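You operate a simulated robot arm through the tools that you are given. There is no shell and no other tool. Be economical: measure what you need, move in short steps, check, and stop when the job is done.

You are at the controls of a simulated robot arm. One attempt, no reset.

## Task
Scrap the scorched board into the red tray, clamp the 6 V board in the holder and flux its pads.
Fine: the scrap lies flat in its tray; pads away from you, between the stops; the stick goes back in its cup. Set down upright: beige stick. A coat counts when it lies all over at full strength: go over it till it gets no stronger.

It is judged by the outcome, as a careful person would: the job done as asked, and still so three seconds after it is handed in. It fails if anything else is knocked over, pushed out of place, dropped, spilled or broken.

## Robot
A 6-joint arm with a two-finger parallel gripper on a trunk, on a base that drives. Base frame: it is fixed to the floor where the robot stands at the start and does not move with it; the origin is under the middle of the robot, x ahead of it, y to its left, z up. Readings come in cm, rad, newtons and seconds.
With the tool pointing down near the work surface it reaches from about 18 to 84 cm from the robot's upright axis, wherever it stands. Its first joint turns from -2.897 to 2.897 rad. Places, roughly: beige stick (2x2x13 cm) [40, 40, 80]; flux pot [50, 20, 80]; holder clamp [40, 0, 80]; inside of the red foam tray [20, 120, 80]; rails of the board holder [40, 10, 80]; station switch [70, -20, 80]. Payload 3.91 kg.
The tool frame sits at the grasp point between the pads (the TCP): z along the fingers, y along the line on which they close. The tips reach 3 cm beyond it. The gripper opens to 11 cm. The fingers are 2 cm wide and 1 cm thick; the gripper's body (4.8 by 11.2 cm) begins 5.5 cm behind the TCP.
Orientation is that of the tool frame in the base frame, as a unit quaternion [x, y, z, w]. With the fingers straight down and closing along the base's y, the tool's x points along the base's -x, its y along +y and its z along -z.

## Interface
- The arm moves only by the tool nudge_tool. Its argument "deltas" is a list of rows, each a list of 7 numbers: the turn, a rotation vector about the tool's x, y, z in units of 4 degrees (1.0 is 4 degrees), then the shift along the tool's x, y, z in units of 25 mm (1.0 is 25 mm), then the opening, from 0 (shut) to 1 (fully open). In form: [[rx, ry, rz, dx, dy, dz, claw], ...]. A call has 1 to 10 rows; each row shifts and turns the commanded pose from where the row before left it, along the tool's axes as they then stand. A call with a number of a shift or a turn outside -1 to 1 is refused whole. A row lasts 0.2 s, in which the tool goes at most 5 cm and 0.15 rad; a call with a longer step from one row to the next is refused whole, and so is a gripper value outside its range. A pose out of reach is approached as far as the arm can. The call stops where the force on the tool passes 90 N (or 10 N more than at its start, if that is more) or the arm is blocked; 0.2 s more then pass. The fingers move at their own pace (about 10.8 cm/s each) and stop on an object; they squeeze with about 36 N. The grip force told is the motor's: it shows also when the fingers shut on nothing. Time passes only in rows, and 0.2 s behind the last, so rows that do not move let the fingers close. It gives the time, the measured TCP pose, the force on the tool (base axes), the opening and the grip force at its end, in the units of the frame above (readings bear some noise), with the torque about the TCP (base axes, N m) and any sound that the robot's microphone picked up.
- Cameras (640 x 400 px; columns grow to the right, rows downward): "scene" is now at [-8.36, 2.96, 144.24]; the picture's right is [0.31, -0.95, 0.00], its down [-0.50, -0.16, -0.85] and it looks along [0.81, 0.26, -0.53] (base axes); focal length 239 px, centre (320, 200). "wrist" rides on the gripper at [7.7, 0.7, -11.4] in the tool frame; the picture's right is [-0.09, 1.00, 0.00], its down [-0.80, -0.07, -0.59] and it looks along [-0.59, -0.05, 0.80] (tool axes); focal length 270 px, centre (320, 200). There is no depth. A picture from a camera that has moved, and an enlarged one, comes with that camera's place and axes in the base frame and with its lens.
- capture(camera): a new picture of that camera. It takes no simulated time.
- lift_body(by): slides the trunk up (or, below 0, down) by that many cm; the arm and the scene camera ride with it, the base frame stays. It gives what a move gives, with no picture.
- drive_base(legs): drives the robot by 1 to 6 legs, each [ahead, left, turn to the left] in cm, cm and rad, along the robot's own axes; the way and the turn of a leg run together, so that a leg with both is an arc; at most 150 cm and 3.142 rad a leg. The arm and the cameras ride along, it lands a little off, and it stops where it bumps. It gives what a move gives.
- aim_head(pan, tilt): turns the head with the scene camera to pan (to the left, within 1.501 rad either way) and tilt (down, from -0.506 to 1.204), counted from straight ahead of the robot. It gives what a move gives.
- enlarge(camera, box): a new picture of the part [left, top, right, bottom] of that camera's present view, enlarged. It takes no simulated time.
- sign_off(): hands the job in; it is judged then, once.

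Go step by step. Nothing tells you exact positions but the pictures and the camera data: compare them with the known pose of the tool, close in by small moves and look again before you grip or let go. The budget is 120 turns and 98 pictures, counting those below and the enlarged ones. Unless the task says otherwise, let go and move clear before handing in, and close with one line.

The tools are called after "Call:" as a command line: name --pt "numbers of a row" for each row, then --argument value for the rest, lists and objects as JSON in quotes. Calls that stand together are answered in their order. nudge_tool: Moves the arm, as the interface text tells. Its arguments: {"type":"object","properties":{"deltas":{"type":"array","items":{"type":"array","items":{"type":"number"}}}},"required":["deltas"]} The other tools are called the same way: lift_body (by) slides the trunk up or down; drive_base (legs) drives the base; aim_head (pan, tilt) turns the head that bears the scene camera; capture (camera) takes a picture; enlarge (camera, box) takes an enlarged picture of a part of a camera's view; sign_off () hands the job in.

At the start:

```text
t: 0.0
ee_pos: [29.49, 32.35, 121.85]
tool_rot: [0.0, 1.0, 0.0, 0.0]
ft_force: [-0.7, 1.1, 0.3]
torque: [-0.01, 0.02, -0.03]
opening: 11.01
grasp_force: 0.0
trunk travel left (down, up): [-37.5, 16.5]
robot x, y, heading: [0.09, -0.01, 0.006]
head pan, tilt: [0.316, 0.557]
```

scene: 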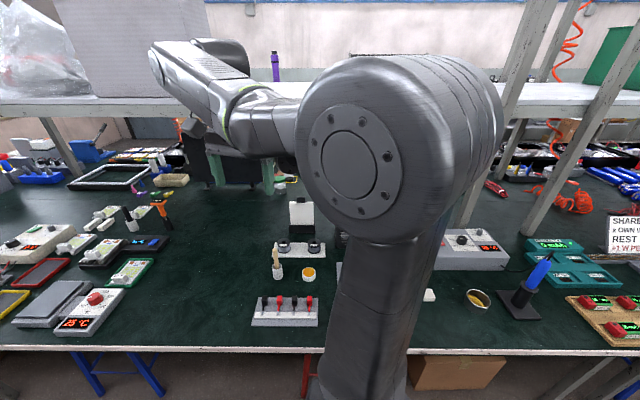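
wrist: 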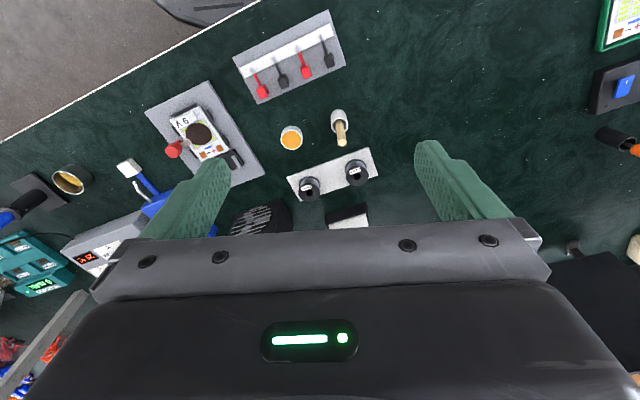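

I see the holder with a board in it near the arm, with flux pot and stick beside it, and coloured trays to the left. I'll look closer at these before moving.

Call:
enlarge --camera "wrist" --box '[130, 70, 290, 170]'

Call:
enlarge --camera "scene" --box '[0, 180, 200, 340]'

Call:
aim_head --pan 1.0 --tilt 0.7

Call:
capture --camera "scene"

```text
4.00 times, centred on (210, 120) of wrist
camera zoom: at [21.79, 33.07, 133.12], right [0.09, 1.0, 0.0], down [0.8, -0.07, 0.59], along [0.59, -0.05, -0.8], focal length 1081 px, centre (760, 520)
```

zoom: 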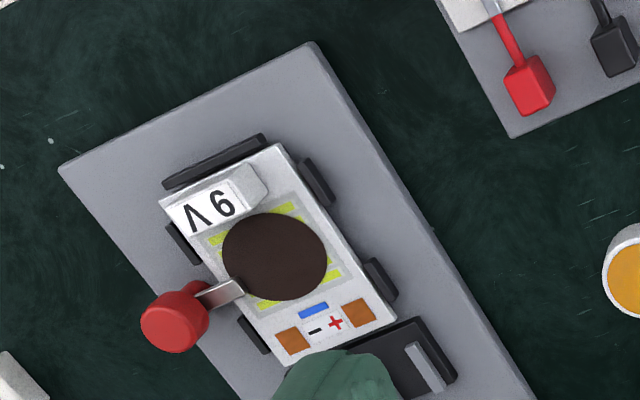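

```text
2.50 times, centred on (100, 260) of scene
camera zoom: at [-8.36, 2.96, 144.24], right [0.31, -0.95, 0.0], down [-0.5, -0.16, -0.85], along [0.81, 0.26, -0.53], focal length 599 px, centre (870, 50)
```

zoom: 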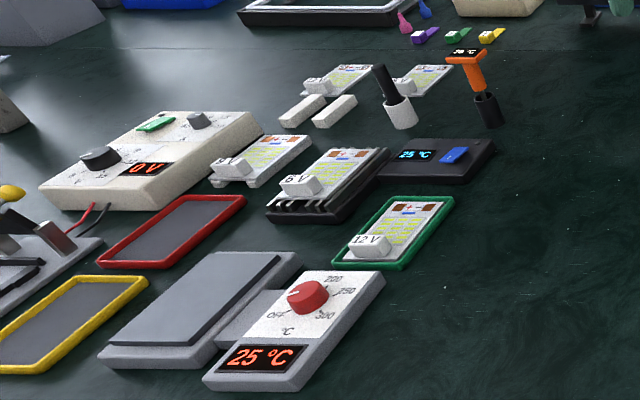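

```text
t: 1.1
ee_pos: [29.59, 32.33, 121.78]
tool_rot: [0.0, 1.0, 0.001, 0.0]
ft_force: [0.2, -0.4, 0.4]
torque: [0.0, 0.0, -0.01]
opening: 11.0
grasp_force: 0.0
trunk travel left (down, up): [-37.5, 16.5]
robot x, y, heading: [-0.23, -0.42, 0.001]
head pan, tilt: [1.0, 0.7]
```

```text
93 pictures are left
camera scene: at [-12.28, 7.31, 142.98], right [0.84, -0.54, 0.0], down [-0.35, -0.54, -0.77], along [0.41, 0.64, -0.64], focal length 239 px, centre (320, 200)
```

scene: 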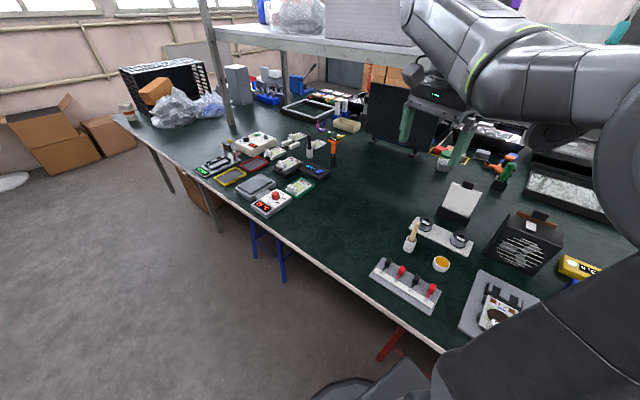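

The holder carries the scorched board, with a red-knobbed clamp at its side. The other boards are around y = 100–120. I'll move the wrist camera over the holder for a close look.

Call:
nudge_tool --pt "0 0 0 0.3 -0.96 0.6 1" --pt "0 0 0 0.3 -0.96 0.6 1" --pt "0 0 0 0.3 -0.96 0.6 1" --pt "0 0 0 0.3 -0.96 0.6 1" --pt "0 0 0 0.3 -0.96 0.6 1" --pt "0 0 0 0.3 -0.96 0.6 1" --pt "0 0 0 0.3 -0.96 0.6 1" --pt "0 0 0 0.3 -0.96 0.6 1" --pt "0 0 0 0.3 -0.96 0.6 1" --pt "0 0 0 0.3 -0.96 0.6 1"

Call:
capture --camera "wrist"

Call:
enlarge --camera "scene" --box '[190, 120, 340, 220]'

```text
t: 3.3
ee_pos: [21.94, 7.96, 106.65]
tool_rot: [0.0, 1.0, 0.0, 0.0]
ft_force: [-0.4, -0.2, -0.5]
torque: [-0.01, 0.01, 0.04]
opening: 10.99
grasp_force: 0.2
trunk travel left (down, up): [-37.5, 16.5]
robot x, y, heading: [-0.22, -0.49, 0.001]
head pan, tilt: [1.0, 0.7]
```

```text
92 pictures are left
camera wrist: at [14.25, 8.76, 118.03], right [0.09, 1.0, 0.0], down [0.8, -0.07, 0.59], along [0.59, -0.05, -0.8], focal length 270 px, centre (320, 200)
```

wrist: 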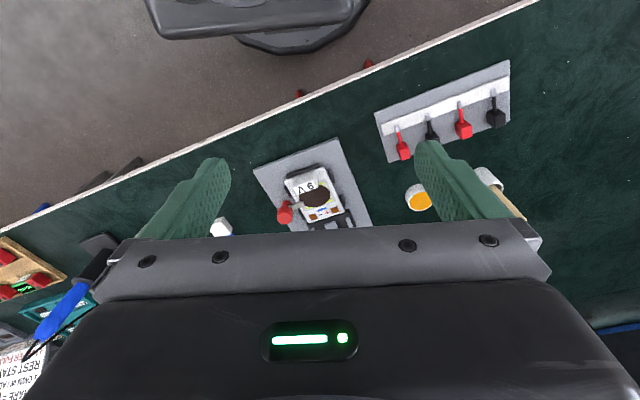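

```text
4.00 times, centred on (265, 170) of scene
camera zoom: at [-12.31, 7.3, 142.98], right [0.84, -0.54, 0.0], down [-0.35, -0.54, -0.77], along [0.41, 0.64, -0.64], focal length 958 px, centre (540, 320)
```

zoom: 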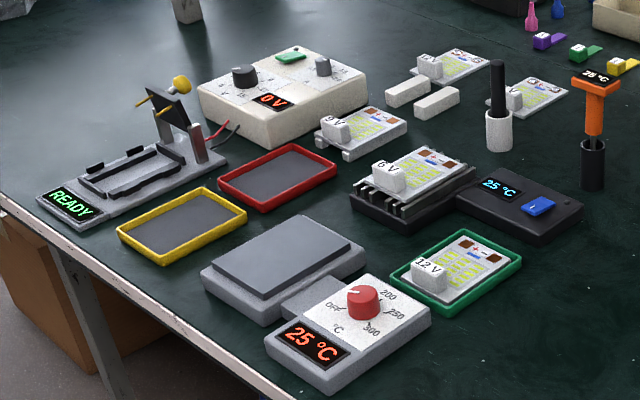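

The 6 V board sits on the black heat sink, and the red tray is empty. Now the holder in detail.

Call:
enlarge --camera "wrist" --box '[240, 130, 384, 230]'

Call:
aim_head --pan 0.3 --tilt 1.1

Call:
capture --camera "scene"

```text
4.00 times, centred on (312, 180) of wrist
camera zoom: at [14.25, 8.76, 118.03], right [0.09, 1.0, 0.0], down [0.8, -0.07, 0.59], along [0.59, -0.05, -0.8], focal length 1081 px, centre (352, 280)
```

zoom: 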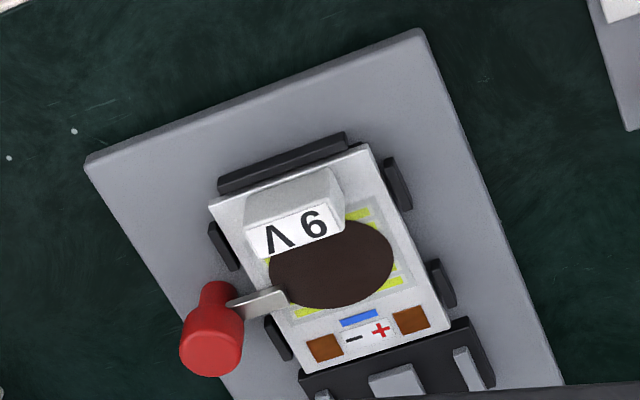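

```text
t: 4.3
ee_pos: [22.06, 8.06, 106.63]
tool_rot: [0.0, 1.0, 0.001, 0.0]
ft_force: [-0.4, -0.7, 0.7]
torque: [0.01, -0.01, 0.02]
opening: 11.0
grasp_force: 0.1
trunk travel left (down, up): [-37.5, 16.5]
robot x, y, heading: [-0.24, 0.11, 0.0]
head pan, tilt: [0.3, 1.1]
```

```text
89 pictures are left
camera scene: at [-10.85, 2.03, 139.98], right [0.3, -0.95, 0.0], down [-0.85, -0.26, -0.45], along [0.43, 0.13, -0.89], focal length 239 px, centre (320, 200)
```

scene: 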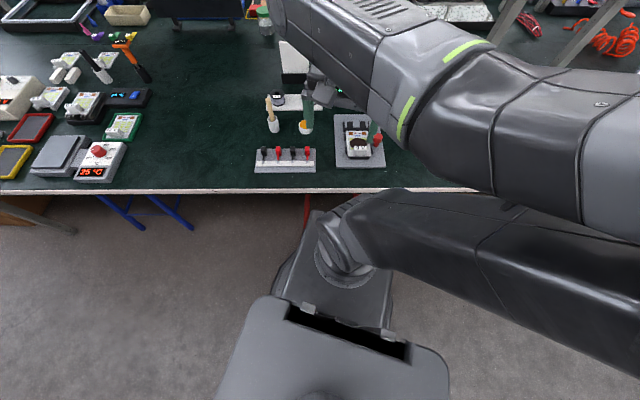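

Call:
enlarge --camera "scene" --box '[310, 100, 406, 180]'

Call:
enlarge --camera "scene" --box '[30, 40, 158, 140]'

```text
5.00 times, centred on (358, 140) of scene
camera zoom: at [-10.85, 2.03, 139.98], right [0.3, -0.95, 0.0], down [-0.85, -0.26, -0.45], along [0.43, 0.13, -0.89], focal length 1197 px, centre (130, 500)
```

zoom: 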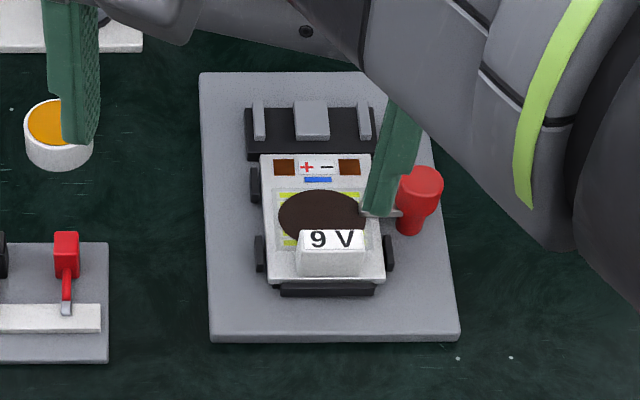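

```text
4.00 times, centred on (94, 90) of scene
camera zoom: at [-10.85, 2.03, 139.98], right [0.3, -0.95, 0.0], down [-0.85, -0.26, -0.45], along [0.43, 0.13, -0.89], focal length 958 px, centre (1224, 640)
```

zoom: 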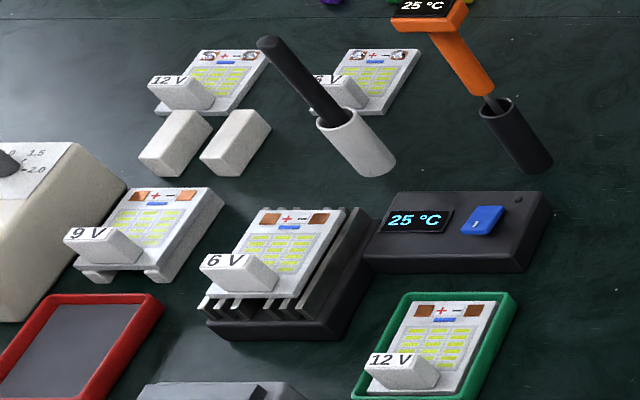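

Call:
nudge_tool --pt "0 0 0 -0.48 -0.2 0.6 1" --pt "0 0 0 -0.48 -0.2 0.6 1" --pt "0 0 0 -0.48 -0.2 0.6 1" --pt "0 0 0 -0.48 -0.2 0.6 1" --pt "0 0 0 -0.48 -0.2 0.6 1" --pt "0 0 0 -0.48 -0.2 0.6 1" --pt "0 0 0 -0.48 -0.2 0.6 1" --pt "0 0 0 -0.48 -0.2 0.6 1" --pt "0 0 0 -0.48 -0.2 0.6 1" --pt "0 0 0 -0.48 -0.2 0.6 1"

Call:
enlarge --camera "wrist" --box '[160, 60, 416, 240]'

Call:
aim_head --pan -0.5 --tilt 0.55

Call:
capture --camera "scene"

```text
t: 6.5
ee_pos: [34.12, 3.31, 91.71]
tool_rot: [0.001, 1.0, 0.0, 0.0]
ft_force: [-0.2, 0.3, -0.2]
torque: [-0.05, -0.01, -0.01]
opening: 11.01
grasp_force: 0.0
trunk travel left (down, up): [-37.5, 16.5]
robot x, y, heading: [-0.16, -0.07, 0.002]
head pan, tilt: [0.3, 1.1]
```

```text
2.22 times, centred on (288, 150) of wrist
camera zoom: at [26.35, 4.1, 103.09], right [0.09, 1.0, 0.0], down [0.8, -0.07, 0.59], along [0.59, -0.05, -0.8], focal length 601 px, centre (391, 311)
```

zoom: 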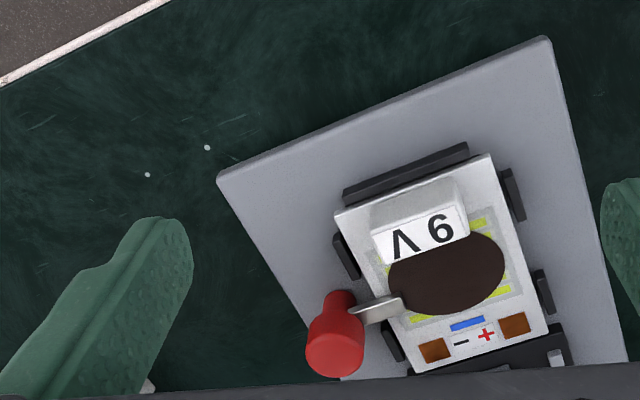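

```text
t: 7.7
ee_pos: [34.06, 3.31, 91.82]
tool_rot: [0.0, 1.0, 0.0, 0.0]
ft_force: [0.0, -0.3, 0.4]
torque: [-0.02, -0.01, 0.0]
opening: 11.01
grasp_force: 0.1
trunk travel left (down, up): [-37.5, 16.5]
robot x, y, heading: [0.23, 0.17, -0.002]
head pan, tilt: [-0.499, 0.55]
```

```text
85 pictures are left
camera scene: at [-8.99, -4.13, 144.29], right [-0.48, -0.88, 0.0], down [-0.46, 0.25, -0.85], along [0.75, -0.41, -0.52], focal length 239 px, centre (320, 200)
```

scene: 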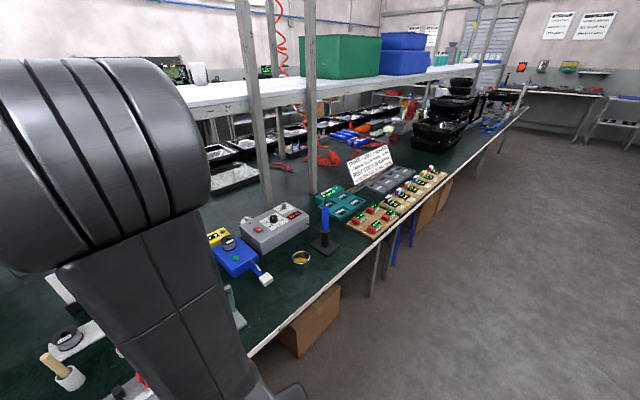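

Call:
enlarge --camera "scene" --box '[330, 130, 410, 190]'

Call:
aim_head --pan 0.0 --tilt 0.9

Call:
enlarge --camera "scene" --box '[220, 60, 420, 220]'

```text
6.67 times, centred on (370, 160) of scene
camera zoom: at [-8.99, -4.13, 144.29], right [-0.48, -0.88, 0.0], down [-0.46, 0.25, -0.85], along [0.75, -0.41, -0.52], focal length 1596 px, centre (-13, 467)
```

zoom: 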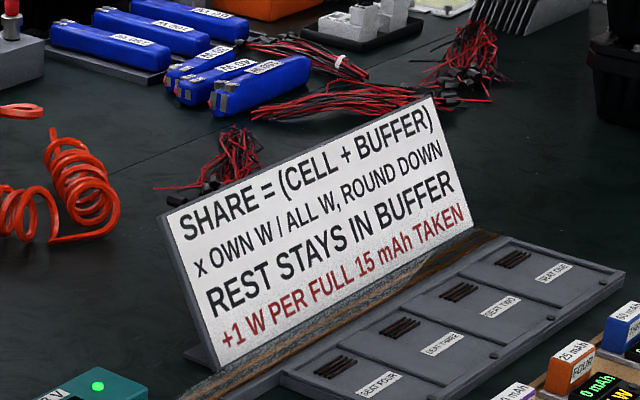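

```text
t: 8.6
ee_pos: [34.15, 3.29, 91.86]
tool_rot: [0.0, 1.0, -0.001, -0.001]
ft_force: [0.1, 0.8, 0.3]
torque: [0.02, 0.01, -0.01]
opening: 10.99
grasp_force: 0.0
trunk travel left (down, up): [-37.5, 16.5]
robot x, y, heading: [0.05, 0.1, 0.001]
head pan, tilt: [0.0, 0.901]
```

```text
2.50 times, centred on (320, 140) of scene
camera zoom: at [-9.33, 0.16, 141.37], right [0.0, -1.0, 0.0], down [-0.78, 0.0, -0.62], along [0.62, 0.0, -0.78], focal length 599 px, centre (320, 350)
```

zoom: 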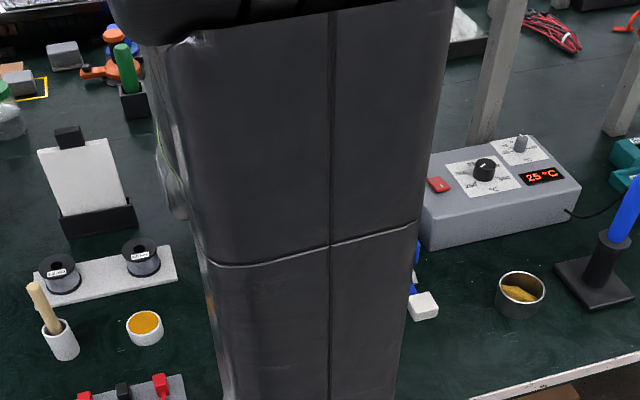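

The sign belongs to something else. The clamp looks like an upright knob with a tongue over the board edge; I'll line the gripper up above it and look again.

Call:
nudge_tool --pt "0 0 0 -0.92 -0.35 0.28 1" --pt "0 0 0 -0.92 -0.35 0.28 1" --pt "0 0 0 -0.92 -0.35 0.28 1" --pt "0 0 0 -0.92 -0.35 0.28 1" --pt "0 0 -0.96 0 0 0 1" --pt "0 0 -0.96 0 0 0 1" --pt "0 0 -0.96 0 0 0 1" --pt "0 0 -0.96 0 0 0 1"

Call:
capture --camera "wrist"

```text
t: 10.4
ee_pos: [43.29, -0.23, 88.94]
tool_rot: [-0.134, 0.991, 0.0, 0.001]
ft_force: [-0.2, 0.9, -0.7]
torque: [-0.02, 0.01, -0.01]
opening: 11.01
grasp_force: 0.0
trunk travel left (down, up): [-37.5, 16.5]
robot x, y, heading: [0.16, 0.52, 0.001]
head pan, tilt: [0.0, 0.901]
```

```text
82 pictures are left
camera wrist: at [35.63, -1.56, 100.31], right [-0.18, 0.98, 0.0], down [0.79, 0.15, 0.59], along [0.58, 0.11, -0.8], focal length 270 px, centre (320, 200)
```

wrist: 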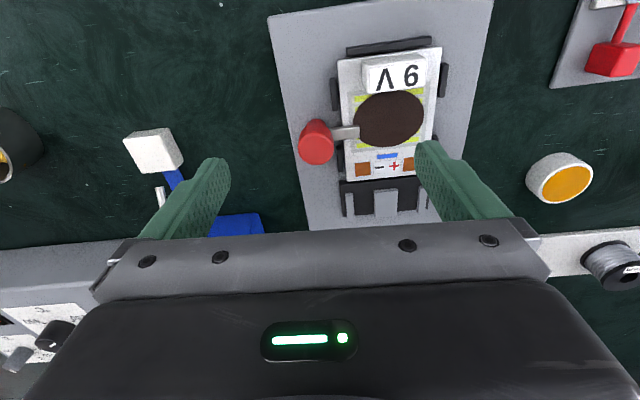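

Call:
nudge_tool --pt "0 0 0 -0.35 -0.09 0 0.36" --pt "0 0 0 -0.34 -0.09 0 0.36" --pt "0 0 0 0 0 0.6 0.36" --pt "0 0 0 0 0 0.6 0.36" --pt "0 0 0 0 0 0.5 0.36"

Call:
enlarge --camera "wrist" --box '[200, 60, 456, 240]'

```text
t: 11.6
ee_pos: [45.08, -0.13, 84.58]
tool_rot: [-0.133, 0.991, 0.0, 0.0]
ft_force: [0.4, 0.1, 0.8]
torque: [0.0, 0.01, -0.02]
opening: 3.97
grasp_force: 0.0
trunk travel left (down, up): [-37.5, 16.5]
robot x, y, heading: [-0.37, -0.03, 0.006]
head pan, tilt: [0.0, 0.901]
```

```text
2.22 times, centred on (328, 150) of wrist
camera zoom: at [37.38, -1.53, 96.01], right [-0.18, 0.98, 0.0], down [0.79, 0.14, 0.59], along [0.58, 0.11, -0.8], focal length 601 px, centre (302, 311)
```

zoom: 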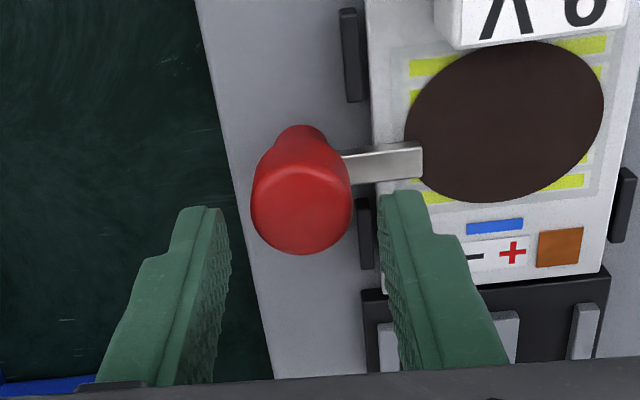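

The knob sits centred between the fingers. I'll go down 2 cm and grip it.

Call:
nudge_tool --pt "0 0 0 0 0 0.4 0.36" --pt "0 0 0 0 0 0.4 0.36" --pt "0 0 0 0 0 0 0" --pt "0 0 0 0 0 0 0" --pt "0 0 0 0 0 0 0"

Call:
enlarge --camera "wrist" --box '[200, 60, 456, 240]'

```text
t: 12.8
ee_pos: [44.95, -0.15, 82.59]
tool_rot: [-0.134, 0.991, 0.0, 0.0]
ft_force: [2.1, -5.0, 3.0]
torque: [-0.7, 0.33, -0.02]
opening: 2.72
grasp_force: 44.9
trunk travel left (down, up): [-37.5, 16.5]
robot x, y, heading: [-0.21, 0.11, 0.003]
head pan, tilt: [0.0, 0.901]
```

```text
2.22 times, centred on (328, 150) of wrist
camera zoom: at [37.32, -1.54, 94.01], right [-0.18, 0.98, 0.0], down [0.79, 0.14, 0.59], along [0.58, 0.11, -0.8], focal length 601 px, centre (302, 311)
```

zoom: 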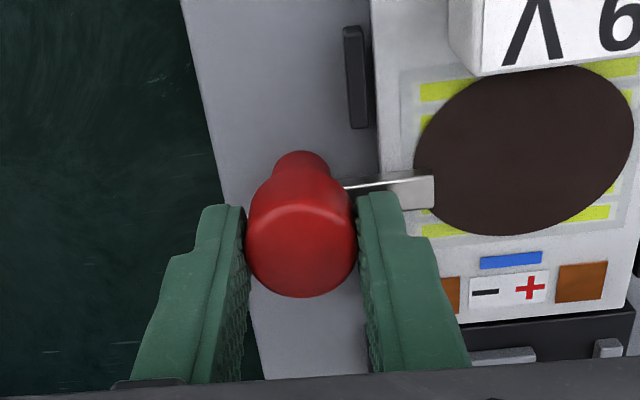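

Call:
nudge_tool --pt "0 0 0.8 0 0 0 0" --pt "0 0 0.8 0 0 0 0" --pt "0 0 0.8 0 0 0 0"

Call:
enlarge --camera "wrist" --box '[200, 60, 456, 240]'

```text
t: 13.6
ee_pos: [45.16, -0.21, 82.73]
tool_rot: [-0.049, 0.999, 0.0, 0.0]
ft_force: [4.9, -12.0, -6.7]
torque: [-0.28, -0.47, 0.17]
opening: 2.71
grasp_force: 44.9
trunk travel left (down, up): [-37.5, 16.5]
robot x, y, heading: [-0.15, -0.05, -0.002]
head pan, tilt: [0.0, 0.901]
```

```text
2.22 times, centred on (328, 150) of wrist
camera zoom: at [37.36, -0.27, 94.02], right [-0.01, 1.0, 0.0], down [0.8, 0.01, 0.59], along [0.59, 0.01, -0.8], focal length 601 px, centre (302, 311)
```

zoom: 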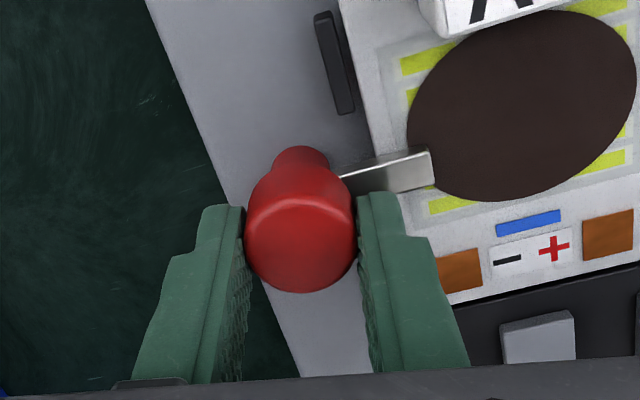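

Call:
nudge_tool --pt "0 0 0.9 0 0 0 0" --pt "0 0 0.9 0 0 0 0" --pt "0 0 0.9 0 0 0 0" --pt "0 0 0.9 0 0 0 0"

Call:
enlarge --camera "wrist" --box '[200, 60, 456, 240]'

```text
t: 14.6
ee_pos: [44.95, -0.39, 82.72]
tool_rot: [0.076, 0.997, 0.001, -0.001]
ft_force: [3.6, -16.5, -2.9]
torque: [-0.98, -0.08, 0.64]
opening: 2.78
grasp_force: 45.4
trunk travel left (down, up): [-37.5, 16.5]
robot x, y, heading: [0.08, 0.12, 0.002]
head pan, tilt: [0.0, 0.901]
```

```text
2.22 times, centred on (328, 150) of wrist
camera zoom: at [37.51, 1.57, 94.07], right [0.24, 0.97, 0.0], down [0.78, -0.19, 0.59], along [0.58, -0.14, -0.8], focal length 601 px, centre (302, 311)
```

zoom: 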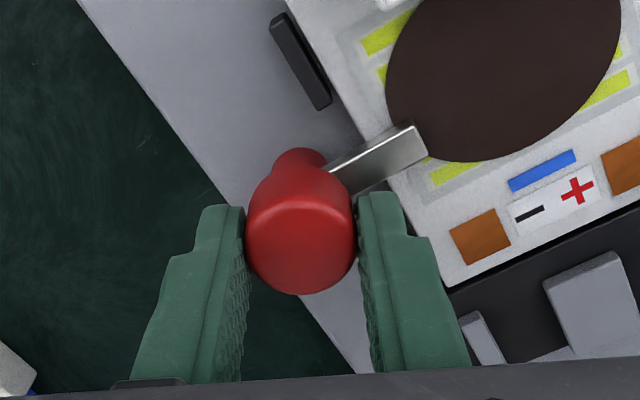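

The knob doesn't turn about its upright axis. I'll turn back and try pulling it outward from the board, gently.

Call:
nudge_tool --pt "0 0 -1 0 0 0 0" --pt "0 0 -1 0 0 0 0" --pt "0 0 -1 0 0 0 0" --pt "0 0 -1 0 0 0 0" --pt "0 0 -1 0 0 0 0" --pt "0 0 -1 0 0 0 0" --pt "0 0 0 0 -0.1 0 0" --pt "0 0 0 0 -0.1 0 0" --pt "0 0 0 0 -0.1 0 0"

Call:
enlarge --camera "wrist" --box '[200, 60, 456, 240]'

```text
t: 16.6
ee_pos: [44.99, -0.1, 82.68]
tool_rot: [-0.136, 0.991, 0.0, -0.001]
ft_force: [-15.3, 50.7, -9.6]
torque: [2.08, -0.64, -0.16]
opening: 2.76
grasp_force: 45.0
trunk travel left (down, up): [-37.5, 16.5]
robot x, y, heading: [0.38, 0.14, 0.002]
head pan, tilt: [0.0, 0.901]
```

```text
2.22 times, centred on (328, 150) of wrist
camera zoom: at [37.41, -1.54, 94.07], right [-0.18, 0.98, 0.0], down [0.79, 0.15, 0.59], along [0.58, 0.11, -0.8], focal length 601 px, centre (302, 311)
```

zoom: 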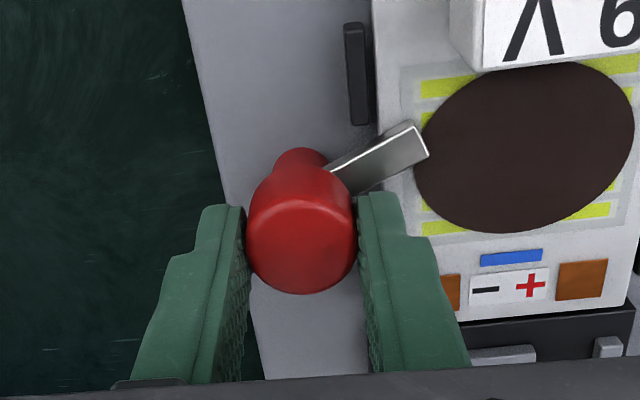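

It is rotary after all: the tongue swung toward the robot when turning back. I'll release the sideways load and keep turning that way.

Call:
nudge_tool --pt "0 0 0 0 0.1 0 0" --pt "0 0 0 0 0.2 0 0" --pt "0 0 -1 0 0 0 0" --pt "0 0 -1 0 0 0 0" --pt "0 0 -1 0 0 0 0" --pt "0 0 -1 0 0 0 0" --pt "0 0 -1 0 0 0 0" --pt "0 0 -1 0 0 0 0" --pt "0 0 -1 0 0 0 0" --pt "0 0 -1 0 0 0 0"

Call:
nudge_tool --pt "0 0 -1 0 0 0 0" --pt "0 0 -1 0 0 0 0" --pt "0 0 -1 0 0 0 0" --pt "0 0 -1 0 0 0 0" --pt "0 0 -1 0 0 0 0" --pt "0 0 -1 0 0 0 0" --pt "0 0 -1 0 0 0 0"

Call:
capture --camera "wrist"

```text
t: 18.8
ee_pos: [45.05, 0.05, 82.62]
tool_rot: [-0.402, 0.916, 0.0, 0.0]
ft_force: [-13.5, 15.6, -9.5]
torque: [1.25, 0.03, -0.03]
opening: 2.78
grasp_force: 45.3
trunk travel left (down, up): [-37.5, 16.5]
robot x, y, heading: [0.19, 0.11, 0.003]
head pan, tilt: [0.0, 0.901]
```

```text
t: 20.4
ee_pos: [44.87, 0.01, 82.72]
tool_rot: [-0.612, 0.791, 0.0, -0.001]
ft_force: [-24.3, 26.7, -19.2]
torque: [0.38, 0.09, -0.11]
opening: 2.74
grasp_force: 44.8
trunk travel left (down, up): [-37.5, 16.5]
robot x, y, heading: [-0.12, 0.08, 0.001]
head pan, tilt: [0.0, 0.901]
```

```text
76 pictures are left
camera wrist: at [42.2, -7.18, 94.09], right [-0.94, 0.34, 0.0], down [0.27, 0.76, 0.59], along [0.2, 0.56, -0.81], focal length 270 px, centre (320, 200)
```

wrist: 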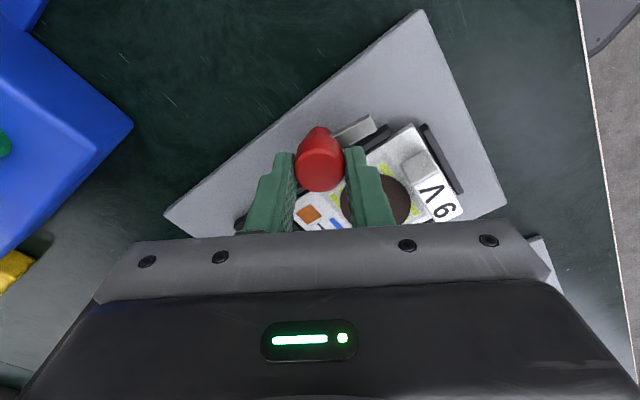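

Call:
nudge_tool --pt "0 0 -1 0 0 0 0" --pt "0 0 -1 0 0 0 0" --pt "0 0 -1 0 0 0 0" --pt "0 0 -1 0 0 0 0" --pt "0 0 -1 0 0 0 0"

Call:
enlarge --camera "wrist" --box '[200, 60, 456, 240]'

```text
t: 21.6
ee_pos: [44.82, -0.17, 82.79]
tool_rot: [0.739, -0.674, 0.0, 0.0]
ft_force: [-28.7, 8.3, -3.1]
torque: [-0.11, 0.42, -0.81]
opening: 2.71
grasp_force: 45.3
trunk travel left (down, up): [-37.5, 16.5]
robot x, y, heading: [0.2, -0.1, 0.002]
head pan, tilt: [0.0, 0.901]
```

```text
2.22 times, centred on (328, 150) of wrist
camera zoom: at [44.75, -7.9, 94.15], right [-1.0, 0.0, 0.0], down [0.0, 0.81, 0.59], along [0.0, 0.59, -0.81], focal length 601 px, centre (302, 311)
```

zoom: 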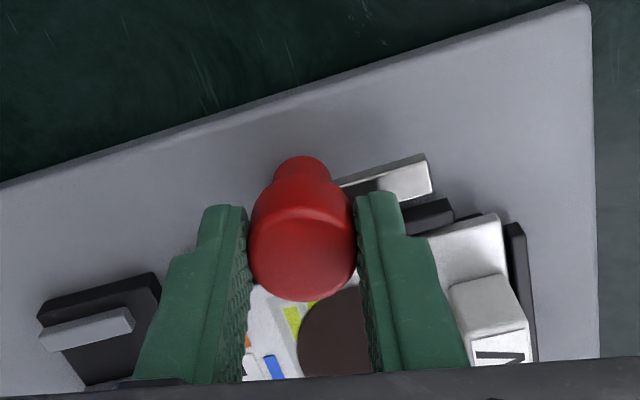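

The clamp is open, its tongue parallel to the board's edge. I'll release, rise, and turn back to line up with the board's label block as a handle.

Call:
nudge_tool --pt "0 0 0 0 0 0 0.36" --pt "0 0 0 0 0 0 0.36" --pt "0 0 0 0 0 -0.8 0.36" --pt "0 0 0 0 0 -1 0.36" --pt "0 0 0 0 0 -1 0.36" --pt "0 0 0 0 0 -1 0.6" --pt "0 0 1 0 0 0 0.6" --pt "0 0 1 0 0 0 0.6" --pt "0 0 1 0 0 0 0.6" --pt "0 0 1 0 0 0 0.6"

Call:
nudge_tool --pt "0 0 1 0 0 0 0.6" --pt "0 0 1 0 0 0 0.6" --pt "0 0 1 0 0 0 0.6" --pt "0 0 1 0 0 0 0.6" --pt "0 0 1 0 0 0 0.6" --pt "0 0 1 0 0 0 0.6" --pt "0 0 1 0 0 0 0.6" --pt "0 0 1 0 0 0 0.6"

Call:
nudge_tool --pt "0 0 1 0.8 0.7 0 0.6" --pt "0 0 1 0.8 0.7 0 0.6" --pt "0 0 1 0.8 0.7 0 0.6" --pt "0 0 1 0.8 0.7 0 0.6" --pt "0 0 1 0 0 0 0.6" --pt "0 0 1 0 0 0 0.6" --pt "0 0 1 0 0 0 0.6" --pt "0 0 1 0 0 0 0.6"

Call:
capture --camera "wrist"

```text
t: 23.8
ee_pos: [44.98, -0.17, 92.23]
tool_rot: [-0.637, 0.771, -0.001, 0.0]
ft_force: [-0.5, 0.1, -0.4]
torque: [0.02, -0.01, -0.01]
opening: 6.61
grasp_force: 0.1
trunk travel left (down, up): [-37.5, 16.5]
robot x, y, heading: [-0.15, 0.19, 0.002]
head pan, tilt: [0.0, 0.901]
```

```text
t: 25.6
ee_pos: [45.09, -0.19, 92.14]
tool_rot: [-0.401, 0.916, -0.001, -0.001]
ft_force: [1.5, 1.2, 0.9]
torque: [-0.01, 0.02, -0.02]
opening: 6.62
grasp_force: 0.0
trunk travel left (down, up): [-37.5, 16.5]
robot x, y, heading: [-0.25, -0.15, -0.0]
head pan, tilt: [0.0, 0.901]
```

```text
t: 27.4
ee_pos: [34.37, -0.21, 92.19]
tool_rot: [-0.133, 0.991, 0.0, 0.0]
ft_force: [0.5, -0.3, -0.5]
torque: [-0.01, 0.01, -0.01]
opening: 6.61
grasp_force: 0.2
trunk travel left (down, up): [-37.5, 16.5]
robot x, y, heading: [-0.22, 0.11, -0.001]
head pan, tilt: [0.0, 0.901]
```

```text
74 pictures are left
camera wrist: at [26.76, -1.53, 103.59], right [-0.18, 0.98, 0.0], down [0.79, 0.14, 0.59], along [0.58, 0.11, -0.8], focal length 270 px, centre (320, 200)
```

wrist: 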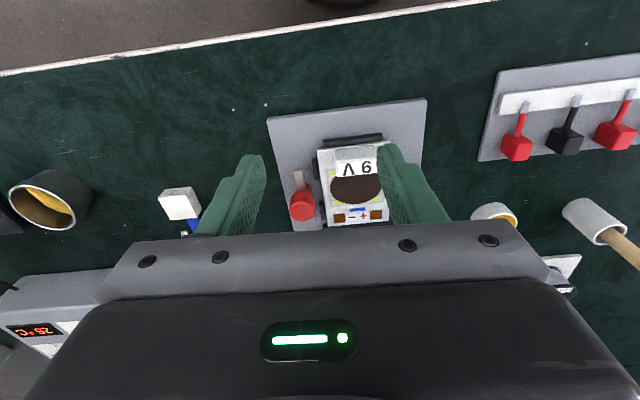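

Call:
enlarge --camera "wrist" --box '[256, 90, 448, 240]'

```text
2.67 times, centred on (352, 165) of wrist
camera zoom: at [26.76, -1.53, 103.59], right [-0.18, 0.98, 0.0], down [0.79, 0.14, 0.59], along [0.58, 0.11, -0.8], focal length 721 px, centre (235, 293)
```

zoom: 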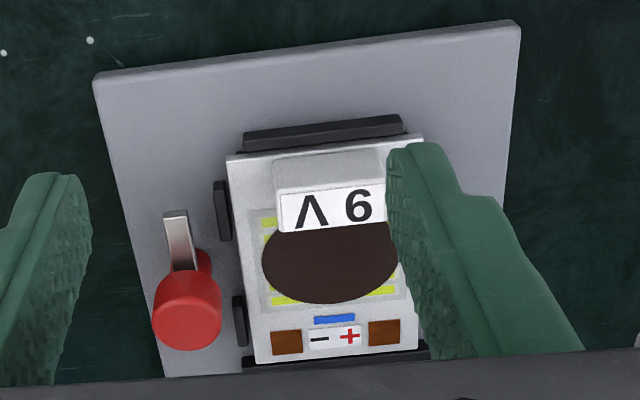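

Call:
nudge_tool --pt "0 0 0 -0.76 0.43 0 0.455" --pt "0 0 0 -0.76 0.43 0 0.455" --pt "0 0 0 -0.75 0.43 0 0.455" --pt "0 0 -0.38 0 0 0.8 0.455" --pt "0 0 0 0 0 0.8 0.455" --pt "0 0 0 0 0 0.8 0.455" --pt "0 0 0 0 0 0.6 0.455"

Call:
enlarge --camera "wrist" --box '[200, 60, 456, 240]'

```text
t: 29.0
ee_pos: [39.12, 4.38, 84.73]
tool_rot: [-0.146, 0.989, -0.001, 0.0]
ft_force: [0.0, 0.6, -0.2]
torque: [0.02, -0.02, 0.02]
opening: 5.0
grasp_force: 0.0
trunk travel left (down, up): [-37.5, 16.5]
robot x, y, heading: [-0.06, 0.01, 0.008]
head pan, tilt: [0.0, 0.901]
```

```text
2.22 times, centred on (328, 150) of wrist
camera zoom: at [31.48, 2.85, 96.12], right [-0.2, 0.98, 0.0], down [0.79, 0.16, 0.59], along [0.58, 0.12, -0.8], focal length 601 px, centre (302, 311)
```

zoom: 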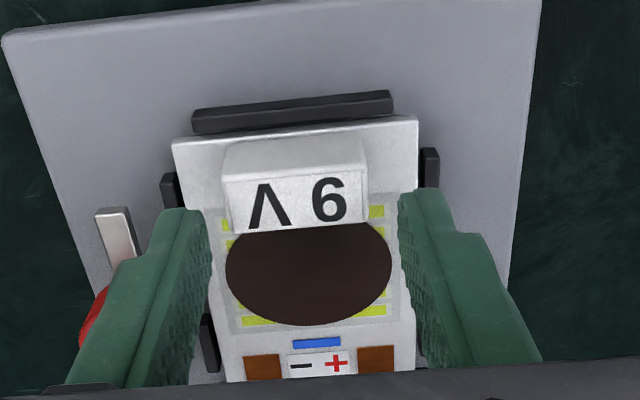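

Call:
nudge_tool --pt "0 0 0 0.08 -0.06 0.4 0.455" --pt "0 0 0 0 0 0.4 0.455" --pt "0 0 0 0 0 0.4 0.455" --pt "0 0 0 0 0 0 0" --pt "0 0 0 0 0 0 0" --pt "0 0 0 0 0 0 0"

Call:
enlarge --camera "wrist" --box '[200, 60, 456, 240]'

```text
t: 30.4
ee_pos: [38.99, 4.23, 81.6]
tool_rot: [-0.147, 0.989, 0.0, 0.0]
ft_force: [-0.3, 0.0, 0.9]
torque: [-0.01, 0.04, -0.01]
opening: 3.94
grasp_force: 36.4
trunk travel left (down, up): [-37.5, 16.5]
robot x, y, heading: [0.06, 0.21, -0.002]
head pan, tilt: [0.0, 0.901]
```

```text
2.22 times, centred on (328, 150) of wrist
camera zoom: at [31.29, 2.68, 93.03], right [-0.2, 0.98, 0.0], down [0.79, 0.16, 0.59], along [0.58, 0.12, -0.8], focal length 601 px, centre (302, 311)
```

zoom: 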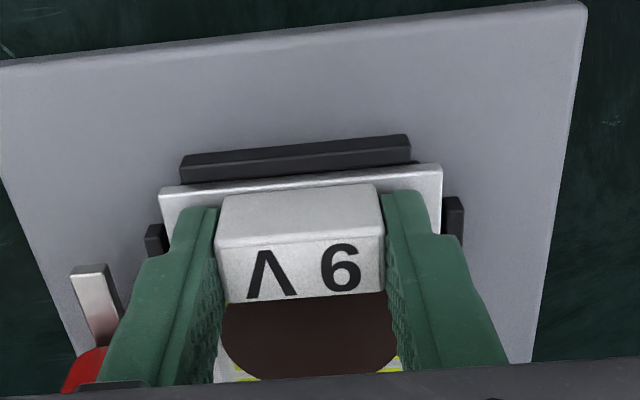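

Gripped the block. I note this seated pose (38.99, 4.23, 81.6, yaw 16.9°) as the target for the new board. Lifting straight up now.

Call:
nudge_tool --pt "0 0 0 0 0 -0.3 0" --pt "0 0 0 0 0 -0.5 0" --pt "0 0 0 0 0 -0.6 0" --pt "0 0 0 0 0 -0.8 0" --pt "0 0 0 0 0 -1 0" --pt "0 0 0 0 0 -1 0" --pt "0 0 0 0 0 -1 0" --pt "0 0 0 0.5 0 -1 0" --pt "0 0 0 0.5 0 -1 0" --pt "0 0 0 0.5 0 -1 0"

Call:
capture --camera "wrist"

Call:
capture --camera "scene"

```text
t: 32.6
ee_pos: [35.29, 3.1, 102.28]
tool_rot: [-0.147, 0.989, 0.0, 0.0]
ft_force: [0.4, 1.3, -0.5]
torque: [-0.03, -0.02, -0.01]
opening: 0.0
grasp_force: 36.1
trunk travel left (down, up): [-37.5, 16.5]
robot x, y, heading: [-0.11, -0.19, -0.003]
head pan, tilt: [0.0, 0.901]
```

```text
70 pictures are left
camera wrist: at [27.61, 1.61, 113.66], right [-0.2, 0.98, 0.0], down [0.79, 0.17, 0.59], along [0.58, 0.12, -0.8], focal length 270 px, centre (320, 200)
```

wrist: 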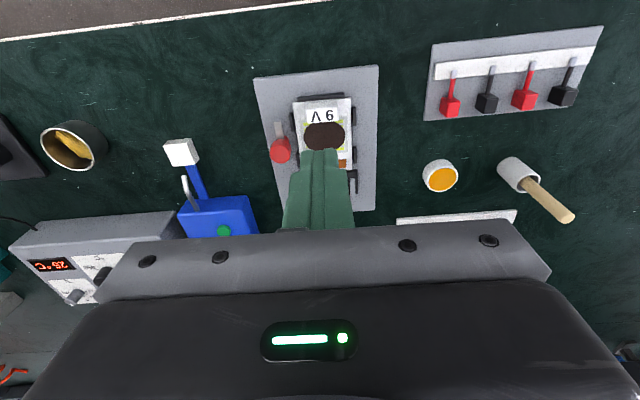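

```text
69 pictures are left
camera scene: at [-9.35, 0.16, 141.36], right [0.0, -1.0, 0.0], down [-0.78, 0.0, -0.62], along [0.62, 0.0, -0.78], focal length 239 px, centre (320, 200)
```

scene: 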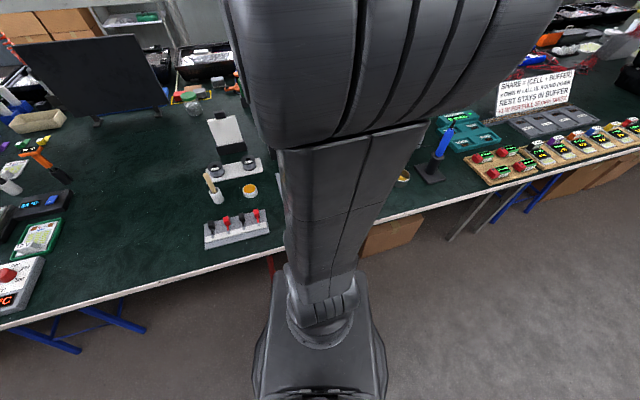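

The board stayed behind: the fingers slid off the block. I'll look at why.

Call:
enlarge --camera "wrist" --box '[250, 60, 390, 160]'

```text
4.00 times, centred on (320, 110) of wrist
camera zoom: at [27.61, 1.61, 113.66], right [-0.2, 0.98, 0.0], down [0.79, 0.17, 0.59], along [0.58, 0.12, -0.8], focal length 1081 px, centre (320, 560)
```

zoom: 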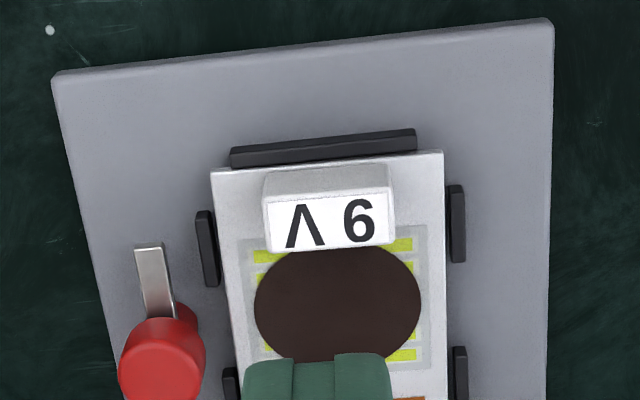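

Call:
nudge_tool --pt "0 0 0 -0.5 0 1 0.455" --pt "0 0 0 -0.5 0 1 0.455" --pt "0 0 0 -0.53 0 1 0.455" --pt "0 0 0 0 0 1 0.455" --pt "0 0 0 0 0 1 0.455" --pt "0 0 0 0 0 1 0.455" --pt "0 0 0 0 0 1 0.455"

Call:
enlarge --camera "wrist" --box '[200, 60, 456, 240]'

```text
t: 34.2
ee_pos: [38.86, 4.28, 84.65]
tool_rot: [-0.147, 0.989, 0.0, 0.0]
ft_force: [-0.7, 0.3, 0.0]
torque: [-0.01, 0.02, 0.01]
opening: 5.01
grasp_force: 0.1
trunk travel left (down, up): [-37.5, 16.5]
robot x, y, heading: [0.03, 0.0, 0.004]
head pan, tilt: [0.0, 0.901]
```

```text
2.22 times, centred on (328, 150) of wrist
camera zoom: at [31.33, 2.73, 95.92], right [-0.2, 0.98, 0.0], down [0.79, 0.16, 0.59], along [0.58, 0.12, -0.8], focal length 601 px, centre (302, 311)
```

zoom: 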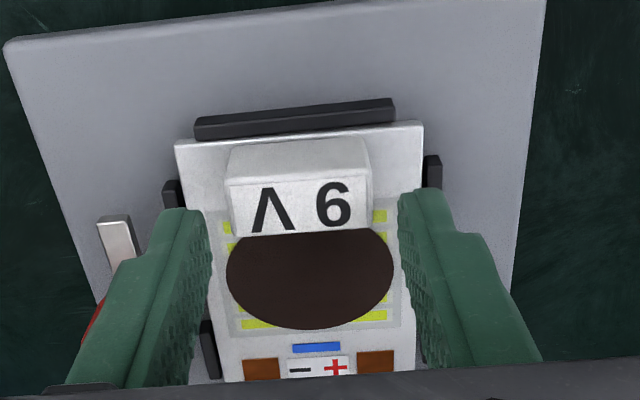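

Call:
nudge_tool --pt "0 0 0 0 0 0.45 0.455" --pt "0 0 0 0 0 0.45 0.455" --pt "0 0 0 0 0 0.4 0.455" --pt "0 0 0 0 0 0 0" --pt "0 0 0 0 0 0 0" --pt "0 0 0 0 0 0 0" --pt "0 0 0 0 0 0 0"

Call:
nudge_tool --pt "0 0 0 0 0 -0.05 0" --pt "0 0 0 0 0 -0.05 0" --pt "0 0 0 0 0 -0.05 0" --pt "0 0 0 0 0 -0.05 0"

Call:
nudge_tool --pt "0 0 0 0 0 -0.05 0" --pt "0 0 0 0 0 -0.05 0" --pt "0 0 0 0 0 -0.05 0" --pt "0 0 0 0 0 -0.05 0"

Call:
enlarge --camera "wrist" --box '[200, 60, 456, 240]'

```text
t: 35.8
ee_pos: [38.85, 4.28, 81.55]
tool_rot: [-0.147, 0.989, 0.001, 0.003]
ft_force: [4.8, 1.2, 49.2]
torque: [0.04, 0.11, -0.05]
opening: 3.93
grasp_force: 36.1
trunk travel left (down, up): [-37.5, 16.5]
robot x, y, heading: [-0.02, -0.05, -0.002]
head pan, tilt: [0.0, 0.901]
```

```text
t: 36.8
ee_pos: [39.0, 4.19, 81.82]
tool_rot: [-0.146, 0.989, -0.001, -0.002]
ft_force: [2.5, 0.5, -1.5]
torque: [0.05, -0.05, 0.04]
opening: 3.93
grasp_force: 35.9
trunk travel left (down, up): [-37.5, 16.5]
robot x, y, heading: [-0.14, -0.36, 0.003]
head pan, tilt: [0.0, 0.901]
```

```text
t: 37.8
ee_pos: [38.99, 4.23, 82.45]
tool_rot: [-0.148, 0.989, 0.0, 0.0]
ft_force: [-0.2, 0.3, -0.9]
torque: [0.02, -0.01, 0.04]
opening: 3.94
grasp_force: 36.0
trunk travel left (down, up): [-37.5, 16.5]
robot x, y, heading: [-0.01, -0.08, -0.005]
head pan, tilt: [0.0, 0.901]
```

```text
2.22 times, centred on (328, 150) of wrist
camera zoom: at [31.34, 2.7, 93.78], right [-0.21, 0.98, 0.0], down [0.79, 0.17, 0.59], along [0.58, 0.12, -0.8], focal length 601 px, centre (302, 311)
```

zoom: 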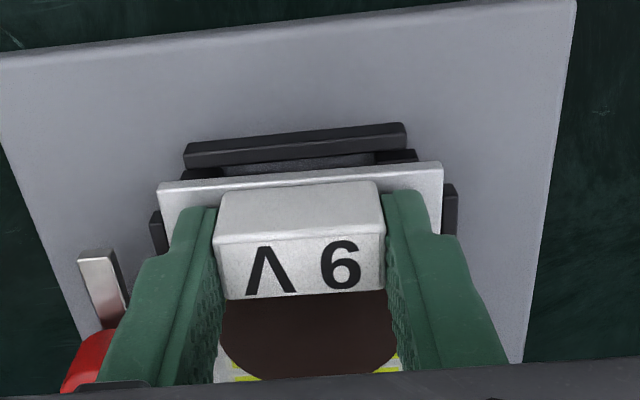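

This time the board rises with the fingers. I'll keep lifting slowly and check.

Call:
nudge_tool --pt "0 0 0 0 0 -0.08 0" --pt "0 0 0 0 0 -0.08 0" --pt "0 0 0 0 0 -0.1 0" --pt "0 0 0 0 0 -0.1 0" --pt "0 0 0 0 0 -0.1 0" --pt "0 0 0 0 0 -0.15 0" --pt "0 0 0 0 0 -0.15 0"

Call:
capture --camera "wrist"

```text
t: 39.4
ee_pos: [38.9, 4.28, 84.37]
tool_rot: [-0.148, 0.989, 0.0, 0.0]
ft_force: [-0.4, -0.4, -0.8]
torque: [-0.02, -0.01, 0.04]
opening: 3.92
grasp_force: 35.9
trunk travel left (down, up): [-37.5, 16.5]
robot x, y, heading: [0.05, -0.11, 0.003]
head pan, tilt: [0.0, 0.901]
```

```text
65 pictures are left
camera wrist: at [31.32, 2.7, 95.74], right [-0.2, 0.98, 0.0], down [0.79, 0.16, 0.59], along [0.58, 0.12, -0.8], focal length 270 px, centre (320, 200)
```

wrist: 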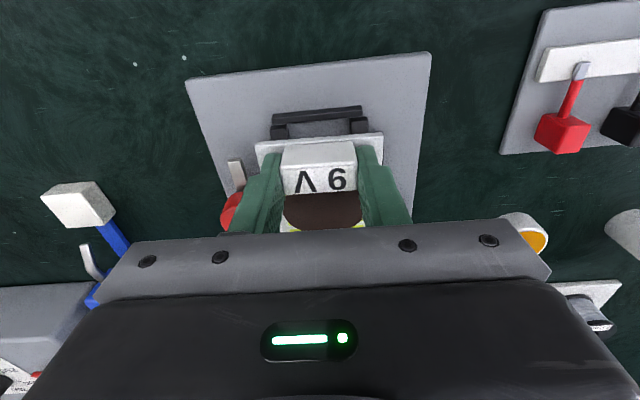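

Call:
nudge_tool --pt "0 0 0 0 0 -0.25 0" --pt "0 0 0 0 0 -0.35 0" --pt "0 0 0 0 0 -0.4 0" --pt "0 0 0 0 0 -0.45 0" --pt "0 0 0 0 0 -0.5 0" --pt "0 0 0 0.2 0 -0.5 0" --pt "0 0 0 0.3 0 -0.5 0" --pt "0 0 0 0.3 0 -0.5 0" --pt "0 0 0 0.3 0 -0.5 0" --pt "0 0 0 0.2 0 -0.3 0"

Call:
nudge_tool --pt "0 0 0 0.1 0 -0.3 0" --pt "0 0 0 0.2 0 -0.4 0" --pt "0 0 0 0.2 0 -0.5 0" --pt "0 0 0 0 0 -0.5 0" --pt "0 0 0 0 0 -0.4 0" --pt "0 0 0 0 0 -0.2 0"

Call:
capture --camera "wrist"

```text
t: 41.6
ee_pos: [35.86, 3.23, 94.93]
tool_rot: [-0.147, 0.989, 0.0, -0.001]
ft_force: [-0.3, 0.1, -1.3]
torque: [0.0, 0.01, -0.01]
opening: 3.93
grasp_force: 35.8
trunk travel left (down, up): [-37.5, 16.5]
robot x, y, heading: [0.21, 0.24, -0.004]
head pan, tilt: [0.0, 0.901]
```

```text
t: 43.0
ee_pos: [34.76, 3.03, 100.62]
tool_rot: [-0.147, 0.989, 0.0, 0.0]
ft_force: [0.2, 0.4, -0.8]
torque: [-0.02, -0.02, 0.01]
opening: 3.93
grasp_force: 36.2
trunk travel left (down, up): [-37.5, 16.5]
robot x, y, heading: [0.02, 0.25, 0.003]
head pan, tilt: [0.0, 0.901]
```

```text
64 pictures are left
camera wrist: at [27.04, 1.4, 112.05], right [-0.21, 0.98, 0.0], down [0.79, 0.17, 0.59], along [0.58, 0.12, -0.8], focal length 270 px, centre (320, 200)
```

wrist: 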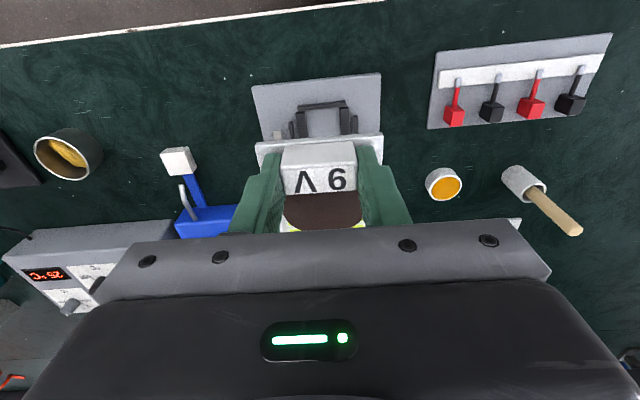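

Call:
drive_base --legs '[[-27, 90, 0]]'

Call:
aim_head --pan 0.5 --tilt 0.9

Call:
capture --camera "scene"

Call:
capture --camera "wrist"

```text
t: 47.9
ee_pos: [7.77, 91.56, 100.66]
tool_rot: [-0.146, 0.989, -0.001, 0.0]
ft_force: [-0.4, 0.3, -0.7]
torque: [-0.02, 0.03, 0.0]
opening: 3.92
grasp_force: 36.0
trunk travel left (down, up): [-37.5, 16.5]
robot x, y, heading: [-27.06, 89.03, -0.006]
head pan, tilt: [0.0, 0.901]
```

```text
t: 48.8
ee_pos: [7.78, 91.81, 100.61]
tool_rot: [-0.145, 0.989, 0.001, 0.0]
ft_force: [0.1, 0.5, -0.7]
torque: [-0.01, 0.02, -0.03]
opening: 3.92
grasp_force: 36.0
trunk travel left (down, up): [-37.5, 16.5]
robot x, y, heading: [-26.52, 88.84, -0.001]
head pan, tilt: [0.499, 0.901]
```

```text
63 pictures are left
camera scene: at [-37.2, 92.62, 141.36], right [0.48, -0.88, 0.0], down [-0.69, -0.37, -0.62], along [0.55, 0.3, -0.78], focal length 239 px, centre (320, 200)
```

scene: 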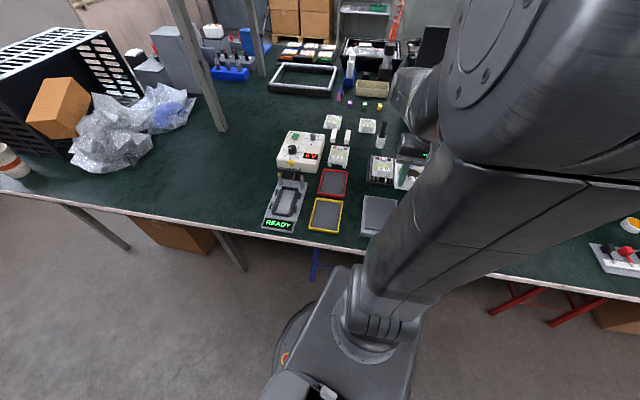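

```text
62 pictures are left
camera wrist: at [0.09, 90.13, 112.04], right [-0.2, 0.98, 0.0], down [0.79, 0.16, 0.59], along [0.58, 0.12, -0.8], focal length 270 px, centre (320, 200)
```

wrist: 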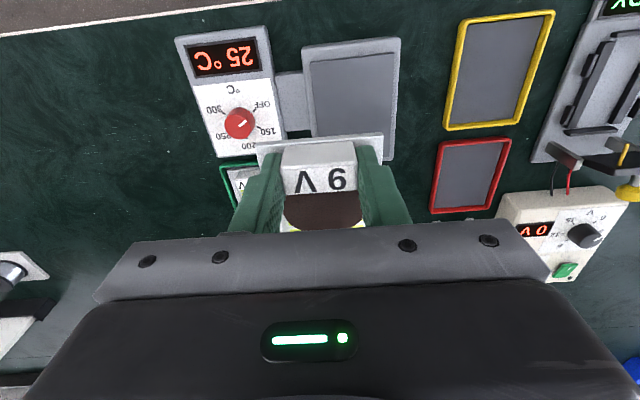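

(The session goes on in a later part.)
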